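You operate a simulated robot arm through the tools that you are given. There is no shell and no other tool. Be economical: measure what you need, move in short steps, check, and stop when the job is done.

You are at the controls of a simulated two-armed robot. One attempt, no reset.

TASK
Set up machine No. 1 from the job card: plate, depth and tuft size.
Fine: plate flat in its seat, table back in. Where these are worked on the way, their far stop is far enough and under half their travel is too little: sliding table.
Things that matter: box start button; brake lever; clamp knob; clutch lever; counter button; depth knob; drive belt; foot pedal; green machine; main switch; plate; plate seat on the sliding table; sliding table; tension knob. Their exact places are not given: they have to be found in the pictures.

It is judged by the outcome, as a careful person would: the job done as asked, and still so three seconds after it is handed in. It fails if anything else is knocked over, pushed out of place, dropped, spilled or broken.

THE ROBOT
Two 7-joint arms with two-finger parallel grippers on one trunk, on a base that drives. Base frame: it is fixed to the floor where the robot stands at the start and does not move with it; the origin is under the middle of the robot, x ahead of it, y to its left, z up. Lengths are in mm, angles in rad, forces in N, time in s.
The left shoulder is at the start at [50, 187, 1135], the right one opposite. With the tool pointing down near the work surface each hand reaches from about 100 to 660 mm from the robot's upright axis, wherever it stands, measured 20 degrees to its own side. Places, roughly: box start button [800, 500, 700]; brake lever [1000, 500, 1100]; clamp knob [700, 200, 1000]; clutch lever [600, -100, 900]; counter button [800, 100, 1300]; depth knob [900, 300, 1200]; drive belt [700, 0, 800]; foot pedal [700, 0, 100]; green machine [900, -100, 700]; main switch [800, 600, 700]; plate seat on the sliding table [800, 0, 1000]; sliding table [800, 100, 1000]; tension knob [500, -200, 500]; tuft knob [900, 300, 1300]; wire knob [800, 200, 1200]. Payload 3.43 kg a hand.
Tool frame (each hand has its own): the origin (TCP) lies between the finger pads and is the grasp point; the fingertips stand 30 mm ahead of it; z points along the fingers, y is the line along which they close. The gripper opens to 94 mm. The fingers are 28 mm wide and 10 mm thick; the gripper's body (50 by 96 mm) begins 55 mm behind the TCP.
Orientation is that of the tool frame in the base frame, as [roll, pitch, yaw] about the fixed x, y, z axes, in that order (R = Rz(yaw) Ry(pitch) Rx(roll)). With the fingers straight down and closing along the base's y, the tool's x points along the base's -x, its y along +y and its z along -z.

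THE INTERFACE
- The arms move only by the tool nudge_tool. It takes "left_series", "right_series" or both (then of equal length, played together; a hand with none holds still); each is a list of rows, each an object of numbers (a shift or turn left out is 0, a gripper value left out holds the last): "x", "y", "z": the shift along the tool's x, y, z in mm; "ax", "ay", "az": the turn, a rotation vector about the tool's x, y, z in rad; "fingers": the gripper command, from -1 (shut) to 1 (fully open), values between in proportion. In form: [{"x": .., "y": .., "z": .., "ax": .., "ay": .., "az": .., "fingers": ..}, ...]. A call has 1 to 8 rows; each row shifts and turns the commanded pose from where the row before left it, along the tool's axes as they then stand. A row lasts 0.2 s, in which the tool goes at most 50 mm and 0.15 rad; a call with a longer step from one row to the next is refused whole, and so is a gripper value outside its range. Where a pose cannot be reached the arm comes as near as it can. A force on the tool above 40 N (or 10 N above the force at the start of the call, whichever is more), or a blocked arm, ends the call early, and 0.2 s more pass. The fingers move at their own pace (about 153 mm/s each) and stop on an object; they squeeze with about 43 N. The grip force told is the motor's: it shows also when the fingers shut on nothing. Time passes only in rows, and 0.2 s behind the last, so rows that do not move let the fingers close. It gives the time, the measured TCP pose, the force on the tool (base axes), the opening and the grip force at its end, in the units of the frame above (readings bear some noise), with the torque about the TCP (base axes, N m) and any sound that the robot's microphone picked up, and new pictures: "show" is both (left out), scene, wrist or none (wrist: the cameras of the hands that moved).
- Cameras (640 x 400 px; columns grow to the right, rows downward): "scene" is now at [140.4, -32.5, 1299.9]; the picture's right is [-0.39, -0.92, 0.00], its down [-0.49, 0.21, -0.85] and it looks along [0.78, -0.33, -0.53] (base axes); focal length 214 px, centre (320, 200). "left" rides on the left gripper at [76, -14, -103] in its tool frame; the picture's right is [0.18, 0.98, 0.00], its down [-0.75, 0.14, -0.64] and it looks along [-0.63, 0.12, 0.77] (tool axes); focal length 243 px, centre (320, 200). "right" rides on the right gripper at [76, 14, -102] in its tool frame; the picture's right is [-0.18, 0.98, 0.00], its down [-0.75, -0.14, -0.64] and it looks along [-0.63, -0.12, 0.77] (tool axes); focal length 243 px, centre (320, 200).
- move_column(by): slides the trunk up (or, below 0, down) by that many mm; the arms and the scene camera ride with it, the base frame stays. It gives what a move gives, with no picture.
- roll_base(legs): drives the robot by 1 to 6 legs, each [ahead, left, turn to the left] in mm, mm and rad, along the robot's own axes; the way and the turn of a leg run together, so that a leg with both is an arc; at most 1500 mm and 3.142 rad a leg. The arms and the cameras ride along, it lands a little off, and it stops where it bumps. It gives what a move gives, and a new picture of the scene camera.
- head_to(pan, tilt): turns the head with the scene camera to pan (to the left, within 1.396 rad either way) and tilt (down, from -0.506 to 1.204), counted from straight ahead of the robot. It gives what a move gives, and a new picture of the scene camera.
- pixel_to_xyz(camera, pixels): for up to 12 pixels [column, row] of the newest picture of that camera ("zoom" is the newest enlarged one), the place [x, y, z] in the base frame of the surface seen there, good to about 2 mm. It takes no simulated time.
- zoom(camera, box): a new picture of the part [left, top, right, bottom] of that camera's present view, enlarged. It takes no simulated time.
- sign_off(): hands the job in; it is judged then, once.

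Go step by step. Measure first, check grasps and placings, and put right what went wrong. The budget is 80 turns and 260 pictures, counting those below and the enlarged ones. Unless the task says otherwise, let go and move clear before handing in, and close with one line.

The tools are called after "Emit:" by a JSON object that holds its "name" and its "arguments". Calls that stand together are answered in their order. nudge_tool: Moves the arms, as the interface text tells. Its arguments: {"type":"object","properties":{"left_series":{"type":"array"},"right_series":{"type":"array"},"show":{"type":"string","enum":["both","scene","wrist","none"]}},"required":[]} The other tools are called the same way: move_column (by) slides the trunk up or down; roll_base (legs) drives the base; head_to (pan, tilt) turns the head that bears the scene camera; pixel_to_xyz (camera, pixels) gives the place of the surface under pixels of a picture; zoom (camera, box) takes an enlarged picture of a part of a camera's view; sign_off () hands the job in.

At the start:

```text
clock: 0.0
left_position: [398.7, 59.0, 999.9]
left_tool_rot: [-3.141, 0.001, 3.14]
left_wrist_force: [0.3, 0.3, -0.1]
left_wrist_torque: [-0.01, 0.0, 0.02]
left_opening: 94.0
left_gripper_force: 0.1
right_position: [396.0, -244.8, 1000.4]
right_tool_rot: [3.141, 0.0, 3.14]
right_wrist_force: [-0.2, 0.2, 0.4]
right_wrist_torque: [0.02, 0.0, -0.01]
right_opening: 93.9
right_gripper_force: 0.1
trunk travel left (down, up): [-350.0, 82.0]
robot x, y, heading: [-0.4, -0.8, 0.001]
head pan, tilt: [-0.398, 0.557]
```

scene: 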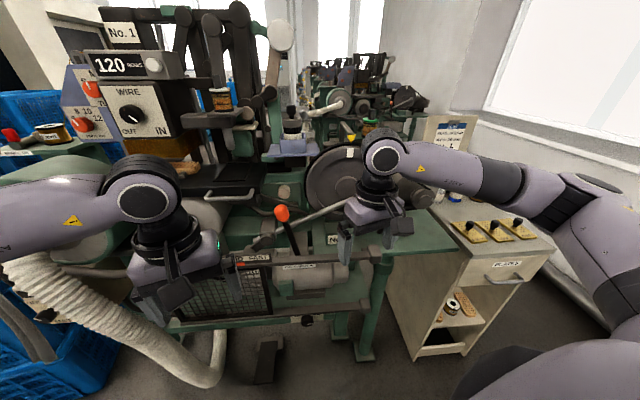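
right: 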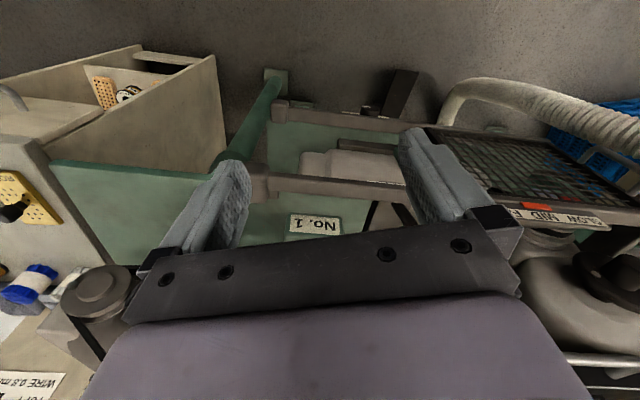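
left: 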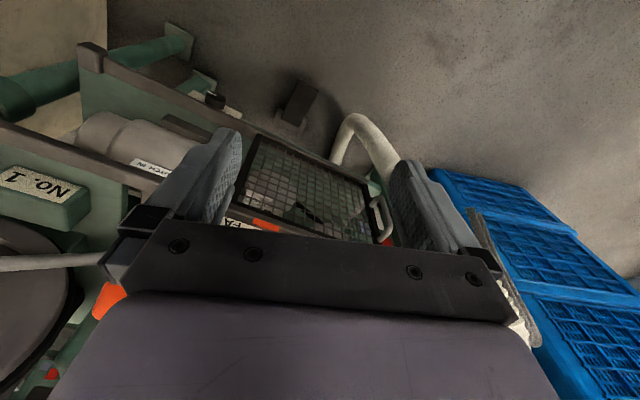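

The scene shows machine No. 1, a cabinet with plates at (490,230) and what looks like a job card at (450,135). I'll zoom in on these.

Emit:
{"name": "zoom", "arguments": {"camera": "scene", "box": [400, 100, 560, 200]}}

Emit:
{"name": "zoom", "arguments": {"camera": "scene", "box": [420, 190, 580, 290]}}

Emit:
{"name": "zoom", "arguments": {"camera": "scene", "box": [60, 10, 300, 160]}}

Emit:
{"name": "zoom", "arguments": {"camera": "scene", "box": [140, 100, 380, 250]}}

Emit:
{"name": "head_to", "arguments": {"pan": 0.1, "tilt": 0.3}}

```text
4.00 times, centred on (480, 150) of scene
```

zoom: 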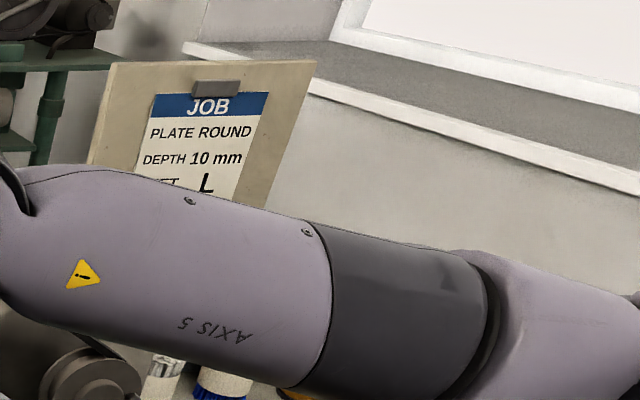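

```text
4.00 times, centred on (500, 240) of scene
```

zoom: 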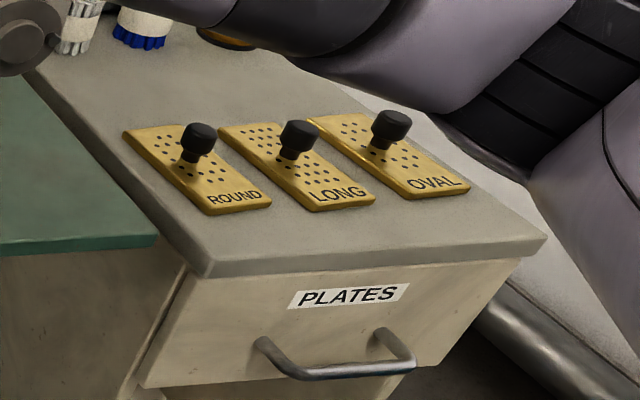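

```text
2.67 times, centred on (180, 85) of scene
```

zoom: 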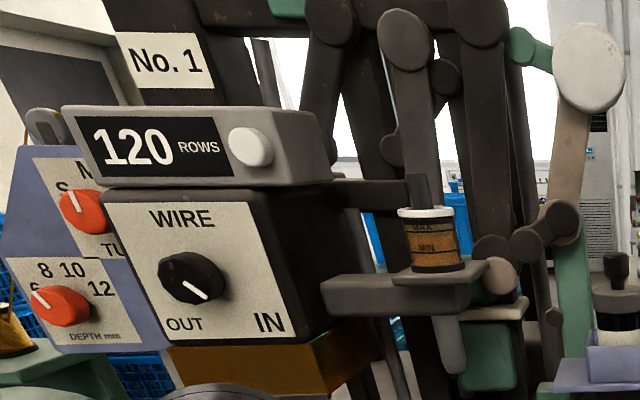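

```text
2.67 times, centred on (260, 175) of scene
```

zoom: 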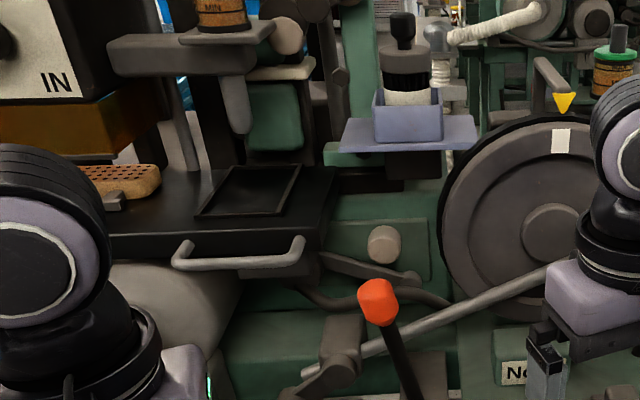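

```text
clock: 0.9
left_position: [398.8, 58.7, 1002.1]
left_tool_rot: [3.141, 0.0, -3.141]
left_wrist_force: [0.2, 0.0, -0.4]
left_wrist_torque: [0.02, 0.04, 0.0]
left_opening: 94.0
left_gripper_force: 0.1
right_position: [396.2, -244.9, 999.8]
right_tool_rot: [3.141, 0.001, 3.14]
right_wrist_force: [0.9, -0.3, 0.1]
right_wrist_torque: [0.01, 0.01, 0.02]
right_opening: 93.8
right_gripper_force: 0.1
trunk travel left (down, up): [-350.0, 82.0]
robot x, y, heading: [0.8, 0.0, -0.005]
head pan, tilt: [0.099, 0.3]
```

scene: 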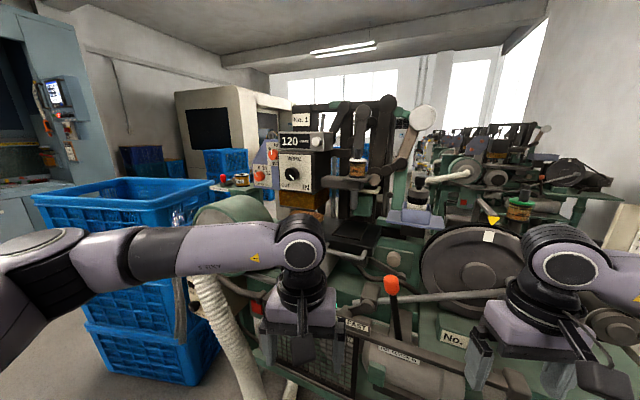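

Job card: ROUND, depth 10 mm, tuft L (row partly hidden). Now zooming on the knob panel and measuring the main items.

Emit:
{"name": "zoom", "arguments": {"camera": "scene", "box": [216, 100, 376, 200]}}

Emit:
{"name": "zoom", "arguments": {"camera": "scene", "box": [300, 190, 460, 290]}}

Emit:
{"name": "pixel_to_xyz", "arguments": {"camera": "scene", "pixels": [[271, 154], [259, 174], [293, 174], [320, 141], [392, 285], [394, 258], [390, 222], [350, 235], [370, 254]]}}

Emit:
{"name": "head_to", "arguments": {"pan": -0.6, "tilt": 0.6}}

```text
4.00 times, centred on (296, 150) of scene
```

zoom: 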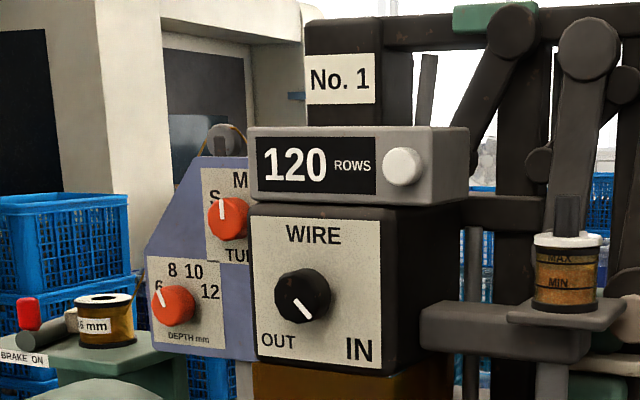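

```text
4.00 times, centred on (380, 240) of scene
```

zoom: 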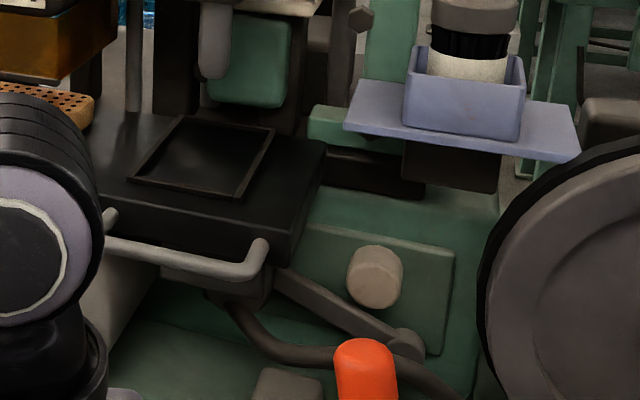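

```text
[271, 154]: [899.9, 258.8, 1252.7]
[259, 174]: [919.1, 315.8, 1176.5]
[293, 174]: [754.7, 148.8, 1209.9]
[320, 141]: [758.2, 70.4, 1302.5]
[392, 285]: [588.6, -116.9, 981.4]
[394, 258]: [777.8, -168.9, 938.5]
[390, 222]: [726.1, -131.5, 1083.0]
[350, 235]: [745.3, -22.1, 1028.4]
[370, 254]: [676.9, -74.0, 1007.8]
```

```text
clock: 2.0
left_position: [399.5, 59.7, 1000.7]
left_tool_rot: [-3.141, 0.001, 3.141]
left_wrist_force: [0.0, -0.3, -0.2]
left_wrist_torque: [0.03, -0.03, 0.01]
left_opening: 94.1
left_gripper_force: 0.1
right_position: [395.4, -245.8, 999.6]
right_tool_rot: [3.142, 0.001, 3.142]
right_wrist_force: [-0.2, 0.3, 0.3]
right_wrist_torque: [0.0, 0.01, 0.0]
right_opening: 93.9
right_gripper_force: 0.1
trunk travel left (down, up): [-350.0, 82.0]
robot x, y, heading: [1.2, -1.2, -0.004]
head pan, tilt: [-0.6, 0.6]
```

scene: 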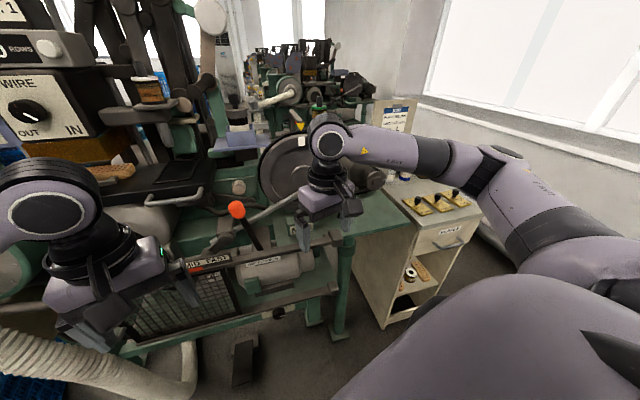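

Measuring the round plate and the table. Zooming there.

Emit:
{"name": "zoom", "arguments": {"camera": "scene", "box": [380, 170, 500, 245]}}

Emit:
{"name": "zoom", "arguments": {"camera": "scene", "box": [60, 130, 260, 255]}}

Emit:
{"name": "pixel_to_xyz", "arguments": {"camera": "scene", "pixels": [[418, 198], [402, 201], [420, 215], [432, 210], [413, 196], [436, 194], [455, 192], [420, 222], [416, 210], [180, 170], [200, 190], [160, 205]]}}

```text
5.33 times, centred on (440, 208) of scene
```

zoom: 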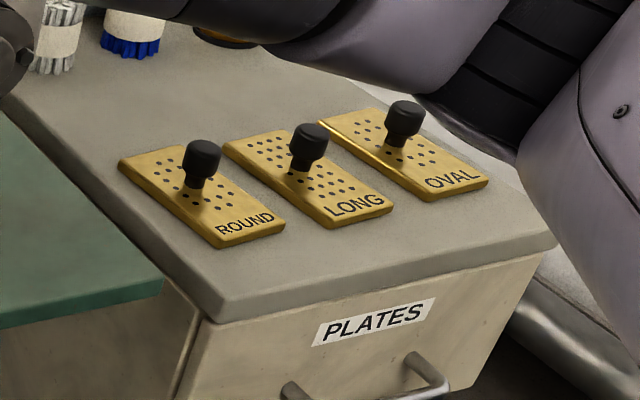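

```text
3.20 times, centred on (160, 192) of scene
```

zoom: 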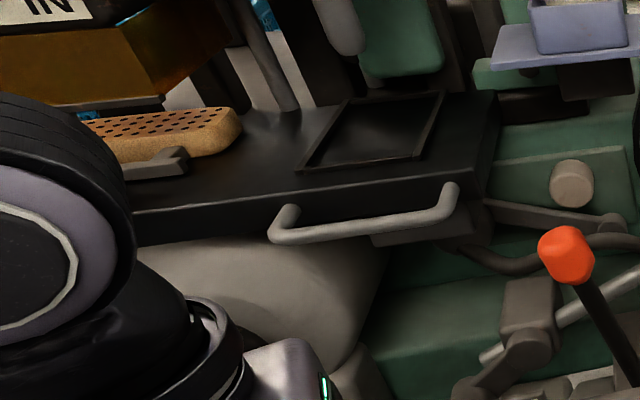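

```text
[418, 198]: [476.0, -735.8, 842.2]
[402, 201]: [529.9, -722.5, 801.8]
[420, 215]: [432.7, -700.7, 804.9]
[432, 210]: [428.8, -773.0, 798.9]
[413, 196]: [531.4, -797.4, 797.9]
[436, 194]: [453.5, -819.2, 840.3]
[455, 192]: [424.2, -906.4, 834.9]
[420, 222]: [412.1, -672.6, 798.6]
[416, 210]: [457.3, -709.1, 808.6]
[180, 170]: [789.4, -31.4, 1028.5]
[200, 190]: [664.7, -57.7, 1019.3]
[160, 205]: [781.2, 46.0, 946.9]
```

Handle on the table seen from zoom (280,235) to (455,190). Measuring it and the seat frame, and the plate outline.

Emit:
{"name": "pixel_to_xyz", "arguments": {"camera": "zoom", "pixels": [[285, 225], [350, 232], [400, 220], [450, 200], [350, 205], [400, 205], [305, 168], [345, 100], [440, 95], [418, 158], [370, 130], [495, 100]]}}

Emit:
{"name": "zoom", "arguments": {"camera": "scene", "box": [380, 170, 500, 245]}}

Emit:
{"name": "pixel_to_xyz", "arguments": {"camera": "zoom", "pixels": [[124, 162], [178, 146], [281, 224], [218, 243], [202, 145], [186, 152], [218, 152], [202, 160], [200, 212], [226, 142], [150, 180], [60, 100]]}}

```text
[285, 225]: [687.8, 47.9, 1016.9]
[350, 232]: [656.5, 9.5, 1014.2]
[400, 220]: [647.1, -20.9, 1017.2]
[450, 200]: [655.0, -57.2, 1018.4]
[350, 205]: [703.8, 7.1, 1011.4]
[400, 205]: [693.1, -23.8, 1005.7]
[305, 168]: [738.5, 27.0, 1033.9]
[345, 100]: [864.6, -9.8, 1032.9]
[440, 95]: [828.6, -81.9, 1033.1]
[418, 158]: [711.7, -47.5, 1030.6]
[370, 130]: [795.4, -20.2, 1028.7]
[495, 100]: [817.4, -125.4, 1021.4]
```

```text
5.33 times, centred on (440, 208) of scene
```

zoom: 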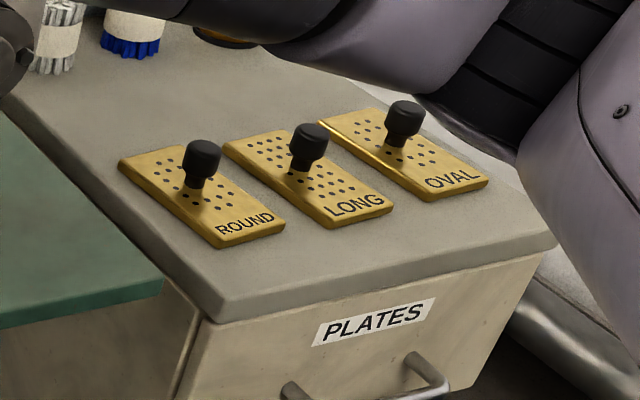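

```text
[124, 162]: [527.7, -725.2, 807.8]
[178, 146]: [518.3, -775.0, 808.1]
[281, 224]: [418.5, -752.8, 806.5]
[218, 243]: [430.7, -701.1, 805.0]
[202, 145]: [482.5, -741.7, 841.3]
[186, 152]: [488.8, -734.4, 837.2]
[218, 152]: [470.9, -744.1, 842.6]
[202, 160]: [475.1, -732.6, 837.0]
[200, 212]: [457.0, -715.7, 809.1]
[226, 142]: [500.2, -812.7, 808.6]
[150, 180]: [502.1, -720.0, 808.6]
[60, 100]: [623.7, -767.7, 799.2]
```

The machine and seat are yawed about -0.29 rad; handle bar is near (650,-5,1014), the gap to the table around 45 mm. Before driving I'll look down at what's in front of the base.

Emit:
{"name": "head_to", "arguments": {"pan": 0.0, "tilt": 0.95}}

Emit:
{"name": "pixel_to_xyz", "arguments": {"camera": "scene", "pixels": [[320, 200], [320, 240], [320, 280], [320, 320], [250, 280], [250, 240], [400, 280], [400, 240], [200, 300], [180, 330], [450, 260], [320, 370]]}}

```text
clock: 3.0
left_position: [399.8, 59.2, 999.4]
left_tool_rot: [3.141, 0.001, -3.14]
left_wrist_force: [-0.1, 0.7, 0.2]
left_wrist_torque: [0.04, 0.01, 0.01]
left_opening: 94.2
left_gripper_force: 0.1
right_position: [395.9, -245.9, 1000.3]
right_tool_rot: [-3.141, -0.001, 3.14]
right_wrist_force: [0.3, 0.7, 0.1]
right_wrist_torque: [0.01, 0.01, 0.02]
right_opening: 94.0
right_gripper_force: 0.1
trunk travel left (down, up): [-350.0, 82.0]
robot x, y, heading: [-1.6, 2.7, -0.002]
head pan, tilt: [0.0, 0.949]
```

scene: 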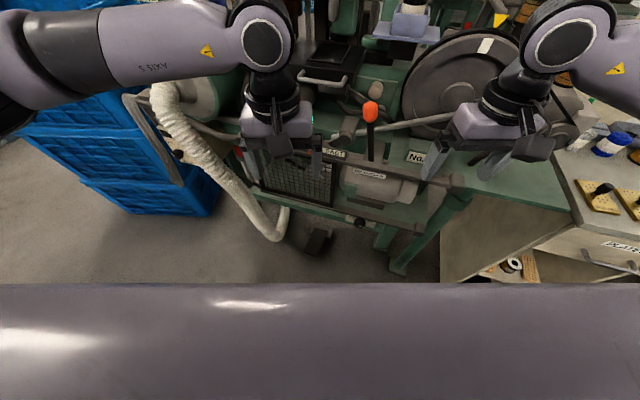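

```text
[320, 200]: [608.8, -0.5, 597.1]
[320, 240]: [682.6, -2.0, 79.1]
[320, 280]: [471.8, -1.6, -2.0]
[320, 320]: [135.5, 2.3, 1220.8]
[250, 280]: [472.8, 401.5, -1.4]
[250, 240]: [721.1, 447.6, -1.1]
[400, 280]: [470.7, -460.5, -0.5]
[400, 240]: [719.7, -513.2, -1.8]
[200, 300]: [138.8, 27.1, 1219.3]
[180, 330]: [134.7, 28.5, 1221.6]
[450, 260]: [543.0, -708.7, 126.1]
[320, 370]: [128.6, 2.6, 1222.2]
```

Floor is clear to x≈470+. I'll turn the left hand so it closes along the pull direction and check the flywheel distance.

Emit:
{"name": "nudge_tool", "arguments": {"left_series": [{"z": -12, "az": -0.15}, {"z": -12, "az": -0.15}, {"z": -12, "az": -0.15}, {"z": -12, "az": -0.15}, {"z": -12, "az": -0.15}, {"z": -12, "az": -0.15}, {"z": -12, "az": -0.15}, {"z": -12, "az": -0.15}], "show": "none"}}

Emit:
{"name": "pixel_to_xyz", "arguments": {"camera": "scene", "pixels": [[430, 90], [460, 60], [440, 130], [370, 110], [180, 110], [230, 170]]}}

Emit:
{"name": "roll_base", "arguments": {"legs": [[110, 0, 0]]}}

Emit:
{"name": "head_to", "arguments": {"pan": 0.0, "tilt": 0.6}}

```text
clock: 4.8
left_position: [398.3, 60.2, 1096.6]
left_tool_rot: [-3.141, 0.0, -1.94]
left_wrist_force: [0.3, -0.9, 0.5]
left_wrist_torque: [-0.03, -0.03, -0.03]
left_opening: 94.0
left_gripper_force: 0.1
right_position: [394.6, -245.5, 999.6]
right_tool_rot: [3.14, 0.001, -3.141]
right_wrist_force: [0.0, -0.1, 0.3]
right_wrist_torque: [-0.02, 0.04, -0.02]
right_opening: 94.1
right_gripper_force: 0.0
trunk travel left (down, up): [-350.0, 82.0]
robot x, y, heading: [1.3, 4.6, -0.001]
head pan, tilt: [0.0, 0.949]
```

```text
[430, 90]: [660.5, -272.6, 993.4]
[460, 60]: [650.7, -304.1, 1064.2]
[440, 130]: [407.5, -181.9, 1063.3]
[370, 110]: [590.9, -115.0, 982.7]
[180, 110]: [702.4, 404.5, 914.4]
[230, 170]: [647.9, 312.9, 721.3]
```

```text
clock: 6.0
left_position: [507.5, 59.1, 1094.7]
left_tool_rot: [-3.142, 0.001, -1.942]
left_wrist_force: [1.6, 0.5, 0.3]
left_wrist_torque: [-0.03, 0.02, -0.02]
left_opening: 94.0
left_gripper_force: 0.2
right_position: [505.9, -245.2, 999.7]
right_tool_rot: [-3.141, -0.002, 3.141]
right_wrist_force: [-0.2, -0.1, 0.1]
right_wrist_torque: [-0.01, 0.02, -0.04]
right_opening: 93.9
right_gripper_force: 0.1
trunk travel left (down, up): [-350.0, 82.0]
robot x, y, heading: [105.8, -0.4, -0.002]
head pan, tilt: [0.0, 0.949]
```

scene: 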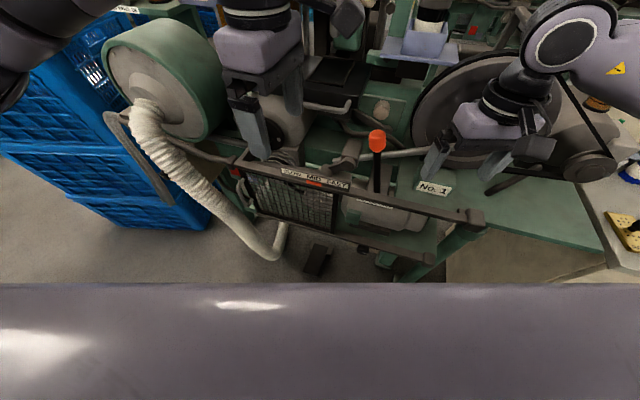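

```text
clock: 6.8
left_position: [506.7, 60.2, 1095.3]
left_tool_rot: [-3.141, 0.0, -1.944]
left_wrist_force: [0.2, -0.2, 0.4]
left_wrist_torque: [0.02, 0.03, -0.02]
left_opening: 93.9
left_gripper_force: 0.1
right_position: [504.8, -246.7, 999.7]
right_tool_rot: [3.141, 0.0, 3.139]
right_wrist_force: [-0.3, -0.5, -0.3]
right_wrist_torque: [0.01, 0.01, 0.02]
right_opening: 94.1
right_gripper_force: 0.0
trunk travel left (down, up): [-350.0, 82.0]
robot x, y, heading: [108.3, 0.1, -0.002]
head pan, tilt: [0.0, 0.6]
```

scene: 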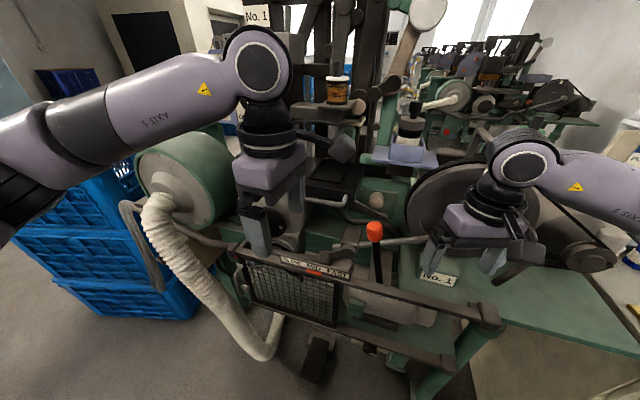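

Measuring the handle again for accurate angle.

Emit:
{"name": "zoom", "arguments": {"camera": "scene", "box": [270, 140, 430, 240]}}

Emit:
{"name": "zoom", "arguments": {"camera": "left", "box": [0, 0, 640, 400]}}

```text
4.00 times, centred on (350, 190) of scene
```

zoom: 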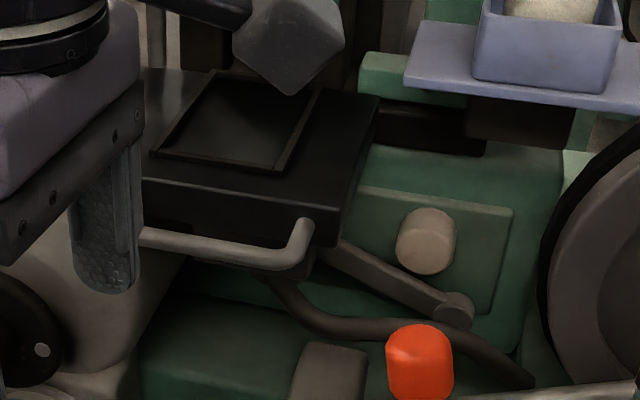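

```text
1.00 times, centred on (320, 200) of left (not enlarged: the box is as wide or as high as the picture)
```

zoom: 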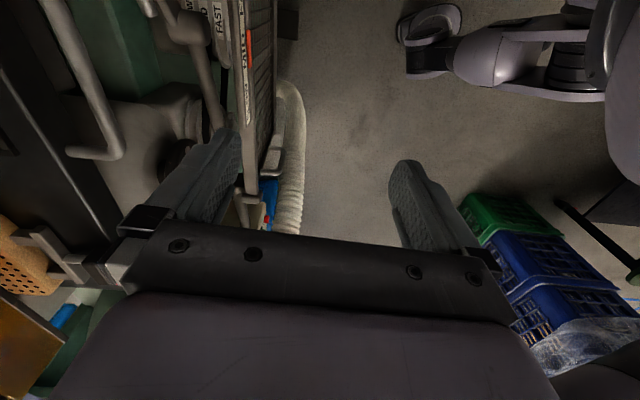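

The left wrist camera sees the handle bar from (60,30) to (115,150). Measuring it there.

Emit:
{"name": "pixel_to_xyz", "arguments": {"camera": "left", "pixels": [[62, 25], [75, 55], [90, 90], [108, 135], [88, 152], [40, 60], [60, 120], [90, 210], [50, 155], [30, 240], [28, 265]]}}

Emit:
{"name": "zoom", "arguments": {"camera": "scene", "box": [270, 140, 430, 240]}}

Emit:
{"name": "pixel_to_xyz", "arguments": {"camera": "zoom", "pixels": [[170, 235], [220, 250], [280, 262], [304, 232], [155, 153], [280, 172], [318, 88], [215, 72], [180, 145], [265, 158], [300, 200], [375, 100]]}}

```text
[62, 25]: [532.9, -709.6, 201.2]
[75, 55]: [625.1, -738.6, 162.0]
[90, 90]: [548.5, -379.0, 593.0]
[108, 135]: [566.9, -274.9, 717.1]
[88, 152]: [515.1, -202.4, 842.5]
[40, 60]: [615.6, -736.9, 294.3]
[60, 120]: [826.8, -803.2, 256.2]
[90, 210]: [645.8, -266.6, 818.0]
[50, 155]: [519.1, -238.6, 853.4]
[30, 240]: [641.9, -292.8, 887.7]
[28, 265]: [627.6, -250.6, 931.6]
```

```text
4.00 times, centred on (350, 190) of scene
```

zoom: 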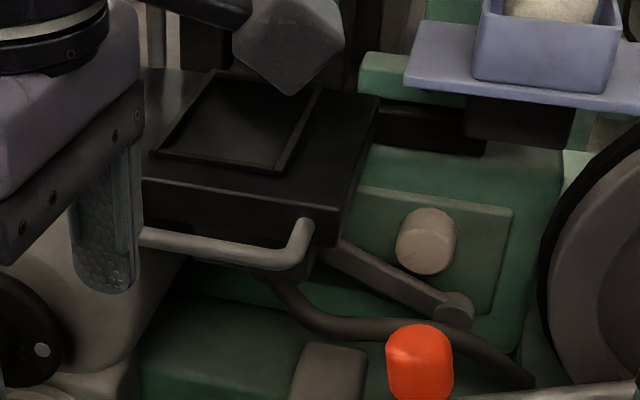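

```text
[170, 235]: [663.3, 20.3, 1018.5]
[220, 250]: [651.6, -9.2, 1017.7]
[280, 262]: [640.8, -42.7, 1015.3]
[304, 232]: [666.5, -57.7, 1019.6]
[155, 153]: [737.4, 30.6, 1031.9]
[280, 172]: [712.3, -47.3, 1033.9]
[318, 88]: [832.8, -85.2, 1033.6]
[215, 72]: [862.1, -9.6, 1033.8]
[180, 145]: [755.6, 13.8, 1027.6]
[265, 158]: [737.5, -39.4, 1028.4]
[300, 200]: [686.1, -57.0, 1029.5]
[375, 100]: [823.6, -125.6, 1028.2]
```

Machine yaw ≈ -0.31; bar centre ≈ (657,-8,1013). I'll move the left hand over the bar with fingers opened 40 mm.

Emit:
{"name": "nudge_tool", "arguments": {"left_series": [{"az": -0.061, "fingers": -0.15, "y": -30}, {"y": -34, "x": 5}, {"y": -34, "x": 5}, {"y": -34, "x": 5}, {"y": -32, "x": 4}, {"z": 20}]}}

```text
clock: 8.2
left_position: [658.7, -8.9, 1076.8]
left_tool_rot: [-3.14, 0.002, -1.883]
left_wrist_force: [0.9, 0.2, -0.8]
left_wrist_torque: [0.03, 0.01, -0.04]
left_opening: 39.9
left_gripper_force: 0.1
right_position: [504.7, -245.1, 999.9]
right_tool_rot: [-3.141, -0.001, 3.141]
right_wrist_force: [-0.5, 0.1, 0.3]
right_wrist_torque: [-0.02, 0.01, -0.02]
right_opening: 94.1
right_gripper_force: 0.0
trunk travel left (down, up): [-350.0, 82.0]
robot x, y, heading: [109.2, -0.9, 0.005]
head pan, tilt: [0.0, 0.6]
```

scene: 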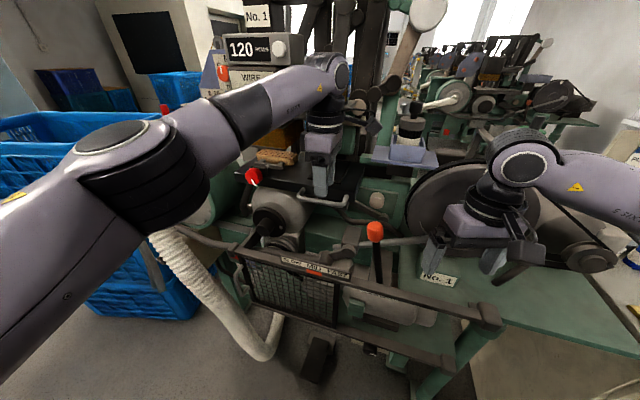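
left: 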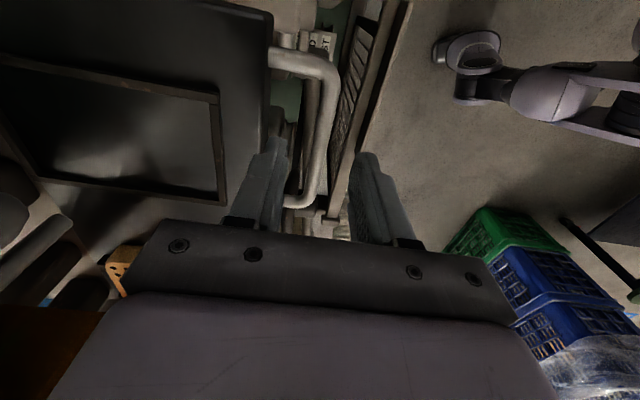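

The bar lies between the fingers in the left view (325,130). Checking heights, then lowering.

Emit:
{"name": "pixel_to_xyz", "arguments": {"camera": "left", "pixels": [[325, 90], [322, 140], [310, 180], [272, 60], [262, 130], [300, 60]]}}

Emit:
{"name": "pixel_to_xyz", "arguments": {"camera": "scene", "pixels": [[253, 176], [275, 157], [270, 200]]}}

Emit:
{"name": "zoom", "arguments": {"camera": "scene", "box": [200, 130, 328, 210]}}

```text
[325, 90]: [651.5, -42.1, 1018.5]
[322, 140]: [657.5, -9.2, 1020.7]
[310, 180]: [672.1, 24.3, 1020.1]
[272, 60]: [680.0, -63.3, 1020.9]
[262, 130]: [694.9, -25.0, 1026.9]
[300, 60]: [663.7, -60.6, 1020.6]
```

```text
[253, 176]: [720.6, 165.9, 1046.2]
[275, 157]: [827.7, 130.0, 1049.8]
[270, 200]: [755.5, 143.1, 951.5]
```

```text
5.00 times, centred on (264, 170) of scene
```

zoom: 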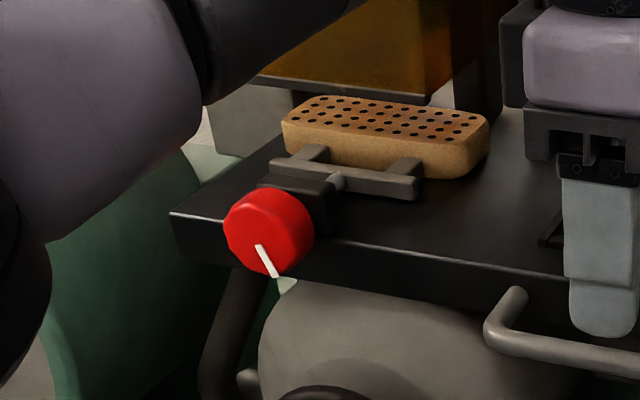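

Centred within 1 mm. Lower, close, and pull the table a first 40 mm.

Emit:
{"name": "nudge_tool", "arguments": {"left_series": [{"z": 30}, {"z": 31}, {"fingers": -1}, {}, {"y": 10}, {"y": 15}, {"y": 15}]}}

```text
clock: 9.8
left_position: [618.1, 2.8, 1016.7]
left_tool_rot: [-3.141, 0.0, -1.88]
left_wrist_force: [1.3, 5.4, 10.6]
left_wrist_torque: [-0.46, 0.03, 0.49]
left_opening: 16.6
left_gripper_force: 44.9
right_position: [503.3, -244.0, 1001.4]
right_tool_rot: [-3.141, 0.0, 3.14]
right_wrist_force: [-0.4, 0.3, 0.7]
right_wrist_torque: [0.0, -0.03, 0.01]
right_opening: 94.1
right_gripper_force: 0.1
trunk travel left (down, up): [-350.0, 82.0]
robot x, y, heading: [105.6, -2.3, -0.002]
head pan, tilt: [0.0, 0.6]
```

scene: 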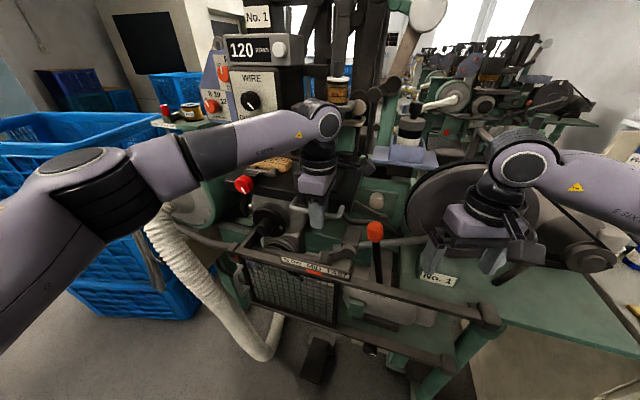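
left: 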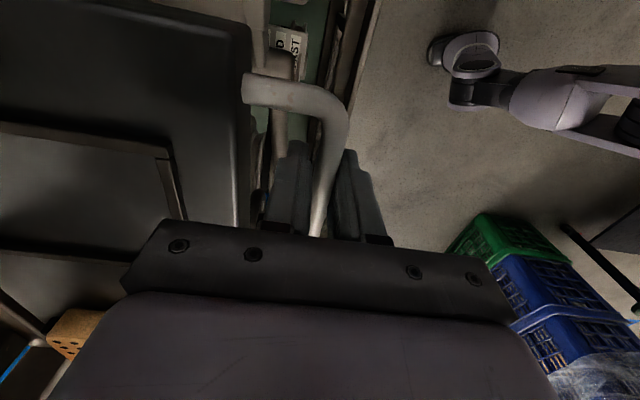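

The table is following freely. Continue the pull to its stop.

Emit:
{"name": "nudge_tool", "arguments": {"left_series": [{"y": 20}, {"y": 20}, {"y": 20}, {"y": 20}, {"y": 20}, {"y": 20}, {"y": 20}, {"y": 20}]}}

```text
clock: 11.4
left_position: [496.5, 41.8, 1015.5]
left_tool_rot: [-3.115, -0.002, -1.87]
left_wrist_force: [7.8, -1.4, -3.2]
left_wrist_torque: [-0.18, -0.13, -0.01]
left_opening: 16.1
left_gripper_force: 45.7
right_position: [504.0, -245.5, 999.0]
right_tool_rot: [3.14, 0.001, 3.139]
right_wrist_force: [-0.6, -0.6, 0.1]
right_wrist_torque: [0.01, -0.01, 0.05]
right_opening: 94.0
right_gripper_force: 0.0
trunk travel left (down, up): [-350.0, 82.0]
robot x, y, heading: [110.8, -2.7, -0.004]
head pan, tilt: [0.0, 0.6]
stopped in row 7 (left hand): the force on the tool passed its limit at 50 N (the readings are from after the stop); the commanded pose is now the measured one
```

scene: 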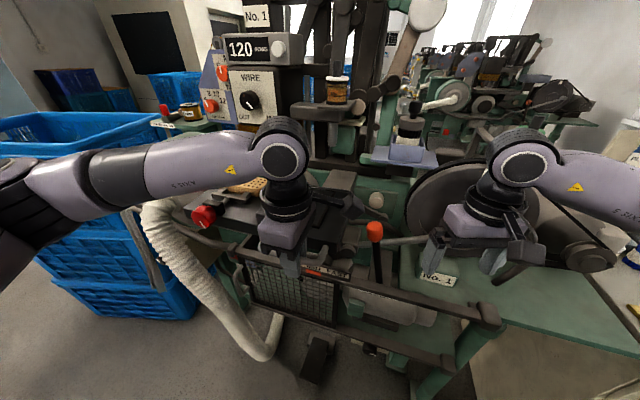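
left: 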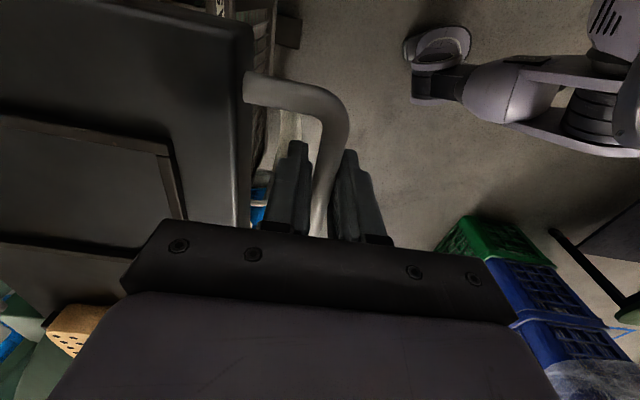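

The table hit its stop after ~169 mm. Release, rise, then drive back and right to the plates.

Emit:
{"name": "nudge_tool", "arguments": {"left_series": [{"fingers": -0.1}, {}, {"z": -40}, {"z": -45}, {"z": -20}], "show": "none"}}

Emit:
{"name": "roll_base", "arguments": {"legs": [[-120, 0, 0], [0, -470, 0]]}}

Emit:
{"name": "head_to", "arguments": {"pan": -0.4, "tilt": 0.9}}

Emit:
{"name": "zoom", "arguments": {"camera": "right", "box": [0, 0, 640, 400]}}

```text
clock: 12.6
left_position: [493.4, 42.2, 1121.1]
left_tool_rot: [-3.118, -0.003, -1.875]
left_wrist_force: [-0.2, 0.7, 0.0]
left_wrist_torque: [-0.02, 0.02, 0.02]
left_opening: 42.4
left_gripper_force: 0.0
right_position: [503.9, -245.6, 1000.9]
right_tool_rot: [3.141, 0.002, 3.14]
right_wrist_force: [-0.8, 0.2, 0.0]
right_wrist_torque: [0.0, -0.02, 0.01]
right_opening: 93.9
right_gripper_force: 0.1
trunk travel left (down, up): [-350.0, 82.0]
robot x, y, heading: [111.7, 1.3, -0.002]
head pan, tilt: [0.0, 0.6]
```

```text
clock: 18.1
left_position: [374.3, -427.9, 1119.6]
left_tool_rot: [-3.118, -0.002, -1.872]
left_wrist_force: [-0.7, -0.3, -0.2]
left_wrist_torque: [0.01, 0.03, 0.02]
left_opening: 42.4
left_gripper_force: 0.0
right_position: [385.0, -716.5, 999.5]
right_tool_rot: [-3.142, 0.001, -3.141]
right_wrist_force: [0.6, -0.3, 0.1]
right_wrist_torque: [-0.01, -0.01, 0.01]
right_opening: 93.9
right_gripper_force: 0.0
trunk travel left (down, up): [-350.0, 82.0]
robot x, y, heading: [-8.7, -468.0, 0.003]
head pan, tilt: [0.0, 0.6]
```

scene: 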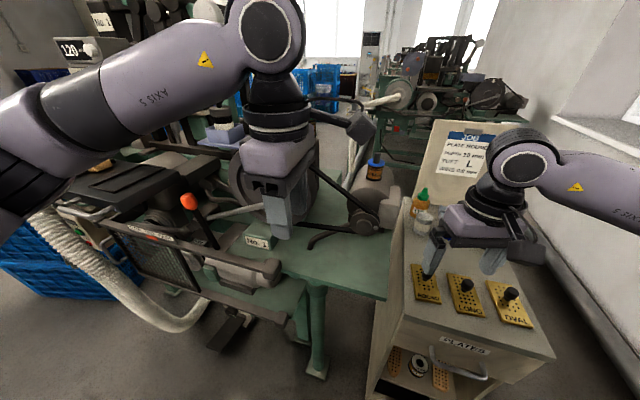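

```text
clock: 19.0
left_position: [374.7, -427.9, 1120.2]
left_tool_rot: [-3.118, -0.002, -1.872]
left_wrist_force: [0.0, 0.0, 0.2]
left_wrist_torque: [0.04, -0.03, 0.01]
left_opening: 42.4
left_gripper_force: 0.0
right_position: [384.2, -716.7, 1000.1]
right_tool_rot: [3.141, -0.001, -3.14]
right_wrist_force: [0.2, 0.5, -0.1]
right_wrist_torque: [-0.04, 0.0, 0.03]
right_opening: 93.9
right_gripper_force: 0.0
trunk travel left (down, up): [-350.0, 82.0]
robot x, y, heading: [-12.5, -471.8, -0.001]
head pan, tilt: [-0.4, 0.901]
```

scene: 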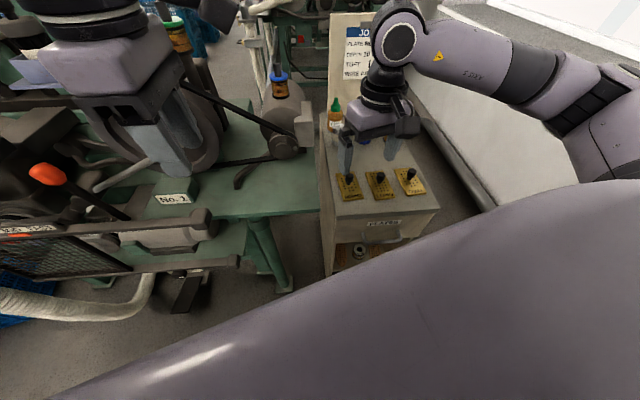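

```text
1.00 times, centred on (320, 200) of right (not enlarged: the box is as wide or as high as the picture)
```

zoom: 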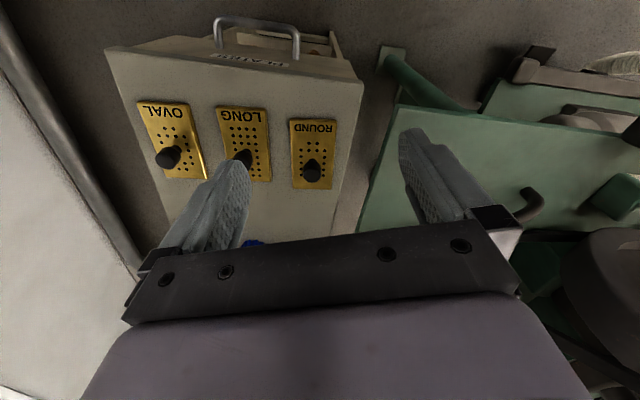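

Round plate sits ahead of the right hand. Measuring the knob and plate, and reading the card.

Emit:
{"name": "zoom", "arguments": {"camera": "right", "box": [260, 90, 388, 210]}}

Emit:
{"name": "pixel_to_xyz", "arguments": {"camera": "zoom", "pixels": [[264, 380], [249, 420], [280, 420], [264, 400], [264, 350], [150, 150], [150, 450], [160, 480], [370, 150]]}}

Emit:
{"name": "head_to", "arguments": {"pan": -0.5, "tilt": 0.5}}

Emit:
{"name": "zoom", "arguments": {"camera": "scene", "box": [320, 80, 448, 160]}}

```text
3.33 times, centred on (324, 150) of right
```

zoom: 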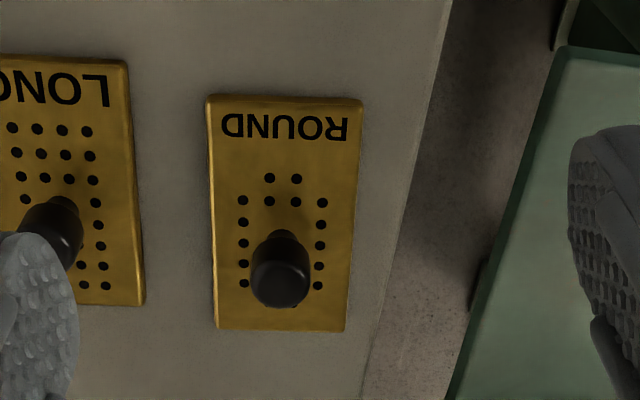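

```text
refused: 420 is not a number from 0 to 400
```

```text
clock: 19.9
left_position: [374.7, -427.2, 1120.2]
left_tool_rot: [-3.119, -0.002, -1.871]
left_wrist_force: [0.8, -0.2, 0.1]
left_wrist_torque: [0.01, -0.04, -0.01]
left_opening: 42.3
left_gripper_force: 0.0
right_position: [384.2, -715.9, 1001.0]
right_tool_rot: [3.141, 0.0, -3.14]
right_wrist_force: [-0.3, -0.1, 0.2]
right_wrist_torque: [0.0, 0.0, 0.01]
right_opening: 93.8
right_gripper_force: 0.1
trunk travel left (down, up): [-350.0, 82.0]
robot x, y, heading: [-8.1, -470.5, -0.001]
head pan, tilt: [-0.499, 0.499]
```

scene: 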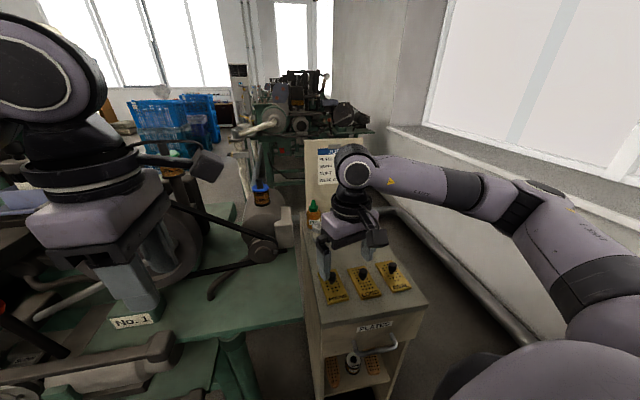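

```text
5.00 times, centred on (384, 120) of scene
```

zoom: 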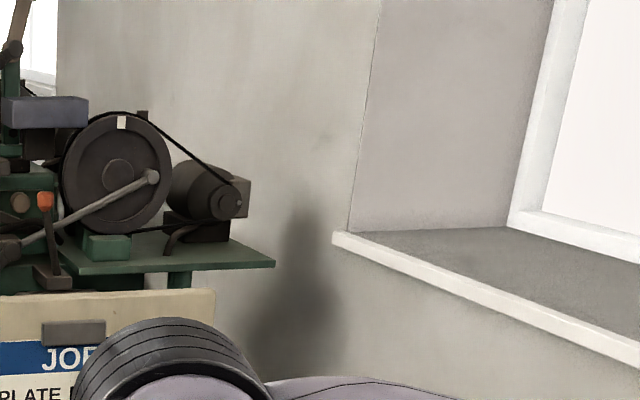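

Card agreed. Now measuring the plate in the right view.

Emit:
{"name": "zoom", "arguments": {"camera": "right", "box": [260, 100, 388, 180]}}

Emit:
{"name": "zoom", "arguments": {"camera": "scene", "box": [300, 135, 360, 195]}}

Emit:
{"name": "pixel_to_xyz", "arguments": {"camera": "right", "pixels": [[316, 174], [308, 176], [321, 176], [316, 180], [316, 165], [303, 120], [331, 121], [329, 187], [305, 187]]}}

```text
5.00 times, centred on (324, 140) of right
```

zoom: 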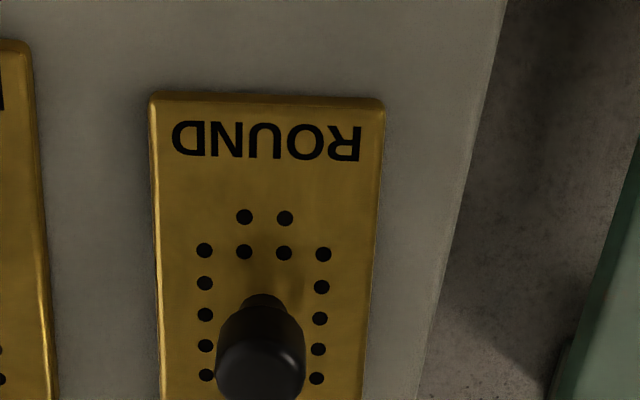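

```text
6.67 times, centred on (330, 165) of scene
```

zoom: 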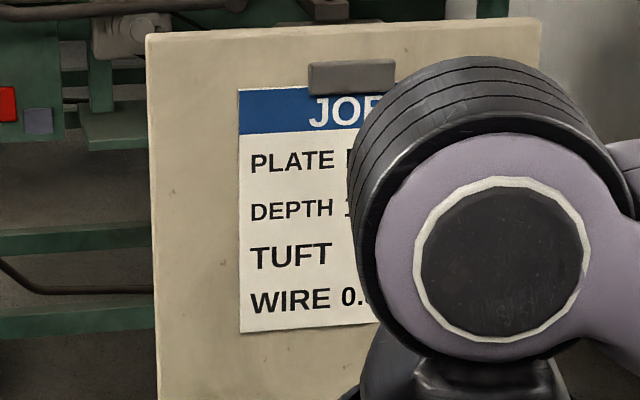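

```text
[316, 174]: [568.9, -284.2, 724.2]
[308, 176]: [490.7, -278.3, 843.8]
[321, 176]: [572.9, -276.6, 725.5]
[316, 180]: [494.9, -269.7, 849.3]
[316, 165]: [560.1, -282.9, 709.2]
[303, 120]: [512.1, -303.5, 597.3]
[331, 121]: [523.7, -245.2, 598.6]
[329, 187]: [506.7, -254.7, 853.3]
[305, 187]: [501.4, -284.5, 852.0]
```

Pixel queries on the wrist view used an old picture; I'll re-zoom and use the zoom camera.

Emit:
{"name": "zoom", "arguments": {"camera": "right", "box": [256, 110, 384, 190]}}

Emit:
{"name": "pixel_to_xyz", "arguments": {"camera": "zoom", "pixels": [[281, 330], [240, 310], [325, 310], [281, 290], [281, 350], [172, 60], [398, 65], [385, 385], [185, 385], [240, 168], [305, 168], [282, 250]]}}

```text
5.00 times, centred on (320, 150) of right
```

zoom: 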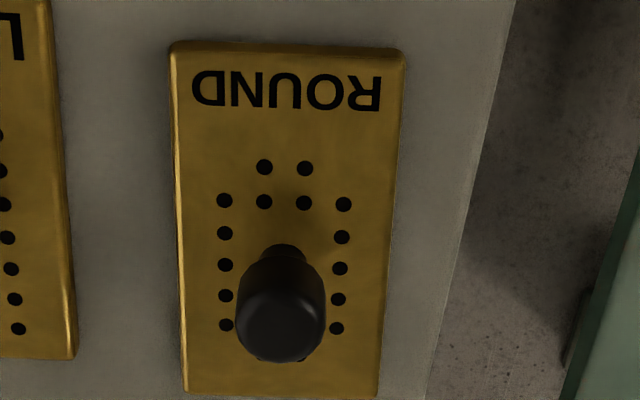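

```text
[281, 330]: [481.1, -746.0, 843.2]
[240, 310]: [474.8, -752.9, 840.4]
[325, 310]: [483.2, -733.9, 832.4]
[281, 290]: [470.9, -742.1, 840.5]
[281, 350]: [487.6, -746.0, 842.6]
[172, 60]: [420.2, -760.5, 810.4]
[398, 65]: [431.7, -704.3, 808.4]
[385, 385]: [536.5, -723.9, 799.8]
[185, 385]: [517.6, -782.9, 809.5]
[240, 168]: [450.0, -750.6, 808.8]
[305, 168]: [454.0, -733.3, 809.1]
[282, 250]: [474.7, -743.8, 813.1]
```

Knob axis ≈ (477,-743), top z 843, plate yaw ≈ -0.225. Positioning the right hand above it.

Emit:
{"name": "nudge_tool", "arguments": {"right_series": [{"az": 0.1125, "fingers": 0.28}, {"az": 0.1125}, {"x": -32, "y": -2}, {"x": -32, "y": -2}, {"x": -32.7, "y": -1.6}, {"z": 40}, {"z": 40}, {"z": 15}]}}

```text
clock: 21.7
left_position: [374.7, -428.6, 1119.5]
left_tool_rot: [-3.118, -0.002, -1.871]
left_wrist_force: [-0.3, -0.1, -0.3]
left_wrist_torque: [0.01, 0.05, -0.01]
left_opening: 42.3
left_gripper_force: 0.0
right_position: [478.5, -744.0, 906.0]
right_tool_rot: [3.141, 0.0, 2.916]
right_wrist_force: [0.6, -0.1, -0.1]
right_wrist_torque: [0.01, 0.05, -0.04]
right_opening: 60.5
right_gripper_force: 0.0
trunk travel left (down, up): [-350.0, 82.0]
robot x, y, heading: [-11.7, -474.0, -0.002]
head pan, tilt: [-0.499, 0.499]
```

scene: 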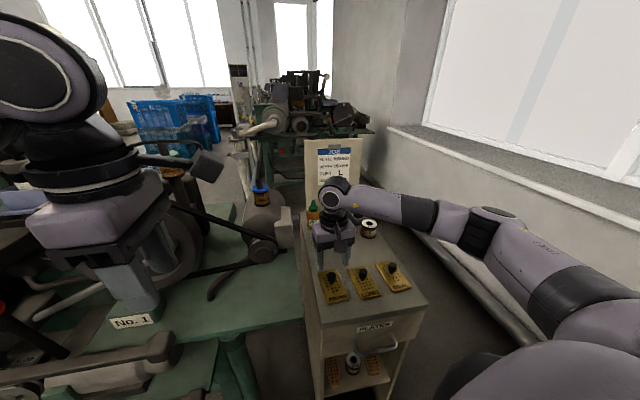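
right: 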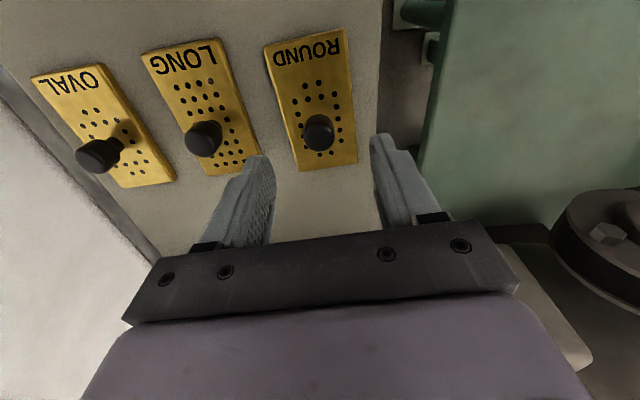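

Checking the knob relative to the hand from this fresh wrist picture.

Emit:
{"name": "pixel_to_xyz", "arguments": {"camera": "right", "pixels": [[318, 135], [308, 132], [328, 132], [318, 145], [300, 168], [355, 163], [270, 65], [338, 35], [318, 148]]}}

Emit:
{"name": "zoom", "arguments": {"camera": "scene", "box": [305, 135, 369, 175]}}

```text
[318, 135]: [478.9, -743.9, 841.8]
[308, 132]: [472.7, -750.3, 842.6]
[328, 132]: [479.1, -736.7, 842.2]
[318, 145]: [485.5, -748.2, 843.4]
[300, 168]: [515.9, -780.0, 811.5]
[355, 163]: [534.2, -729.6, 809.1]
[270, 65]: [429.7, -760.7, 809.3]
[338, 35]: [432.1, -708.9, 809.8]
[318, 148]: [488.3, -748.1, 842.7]
```

```text
10.00 times, centred on (337, 155) of scene
```

zoom: 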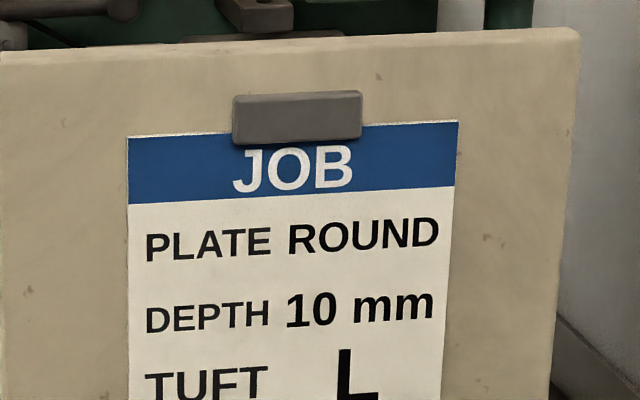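

Card confirmed: ROUND, 10 mm, L. The hand is centred on the knob; lower, grip, lift.

Emit:
{"name": "nudge_tool", "arguments": {"right_series": [{"z": 35}, {"z": 27}, {"fingers": -1}, {}, {}, {"z": -20}, {"z": -40}, {"z": -40}]}}

```text
clock: 23.5
left_position: [374.1, -429.4, 1121.6]
left_tool_rot: [-3.119, -0.002, -1.872]
left_wrist_force: [-0.3, 0.0, 0.2]
left_wrist_torque: [0.0, 0.0, 0.01]
left_opening: 42.3
left_gripper_force: 0.0
right_position: [480.2, -744.4, 944.7]
right_tool_rot: [-3.14, 0.0, 2.916]
right_wrist_force: [0.2, 0.2, -1.4]
right_wrist_torque: [-0.01, 0.0, -0.02]
right_opening: 22.7
right_gripper_force: 43.1
trunk travel left (down, up): [-350.0, 82.0]
robot x, y, heading: [-7.5, -469.5, -0.003]
head pan, tilt: [-0.499, 0.499]
```

scene: 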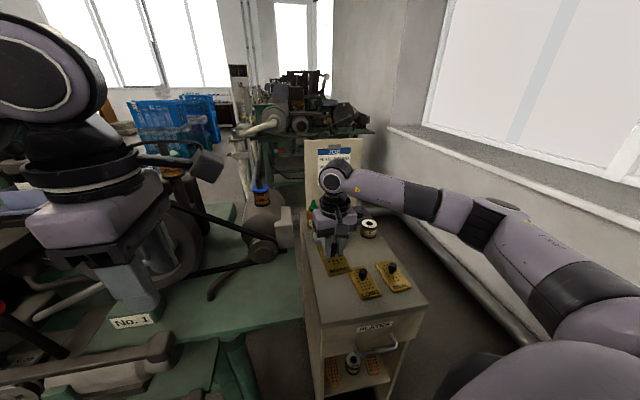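
right: 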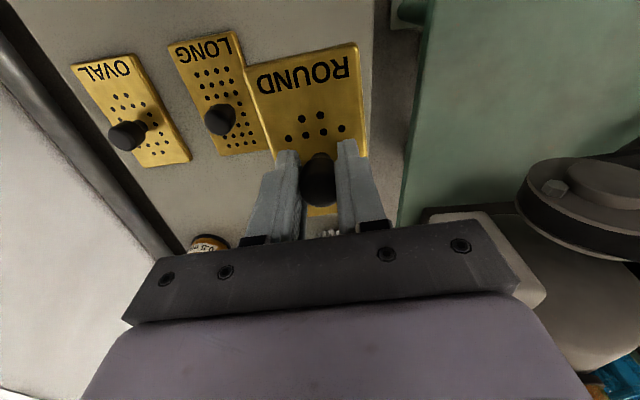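

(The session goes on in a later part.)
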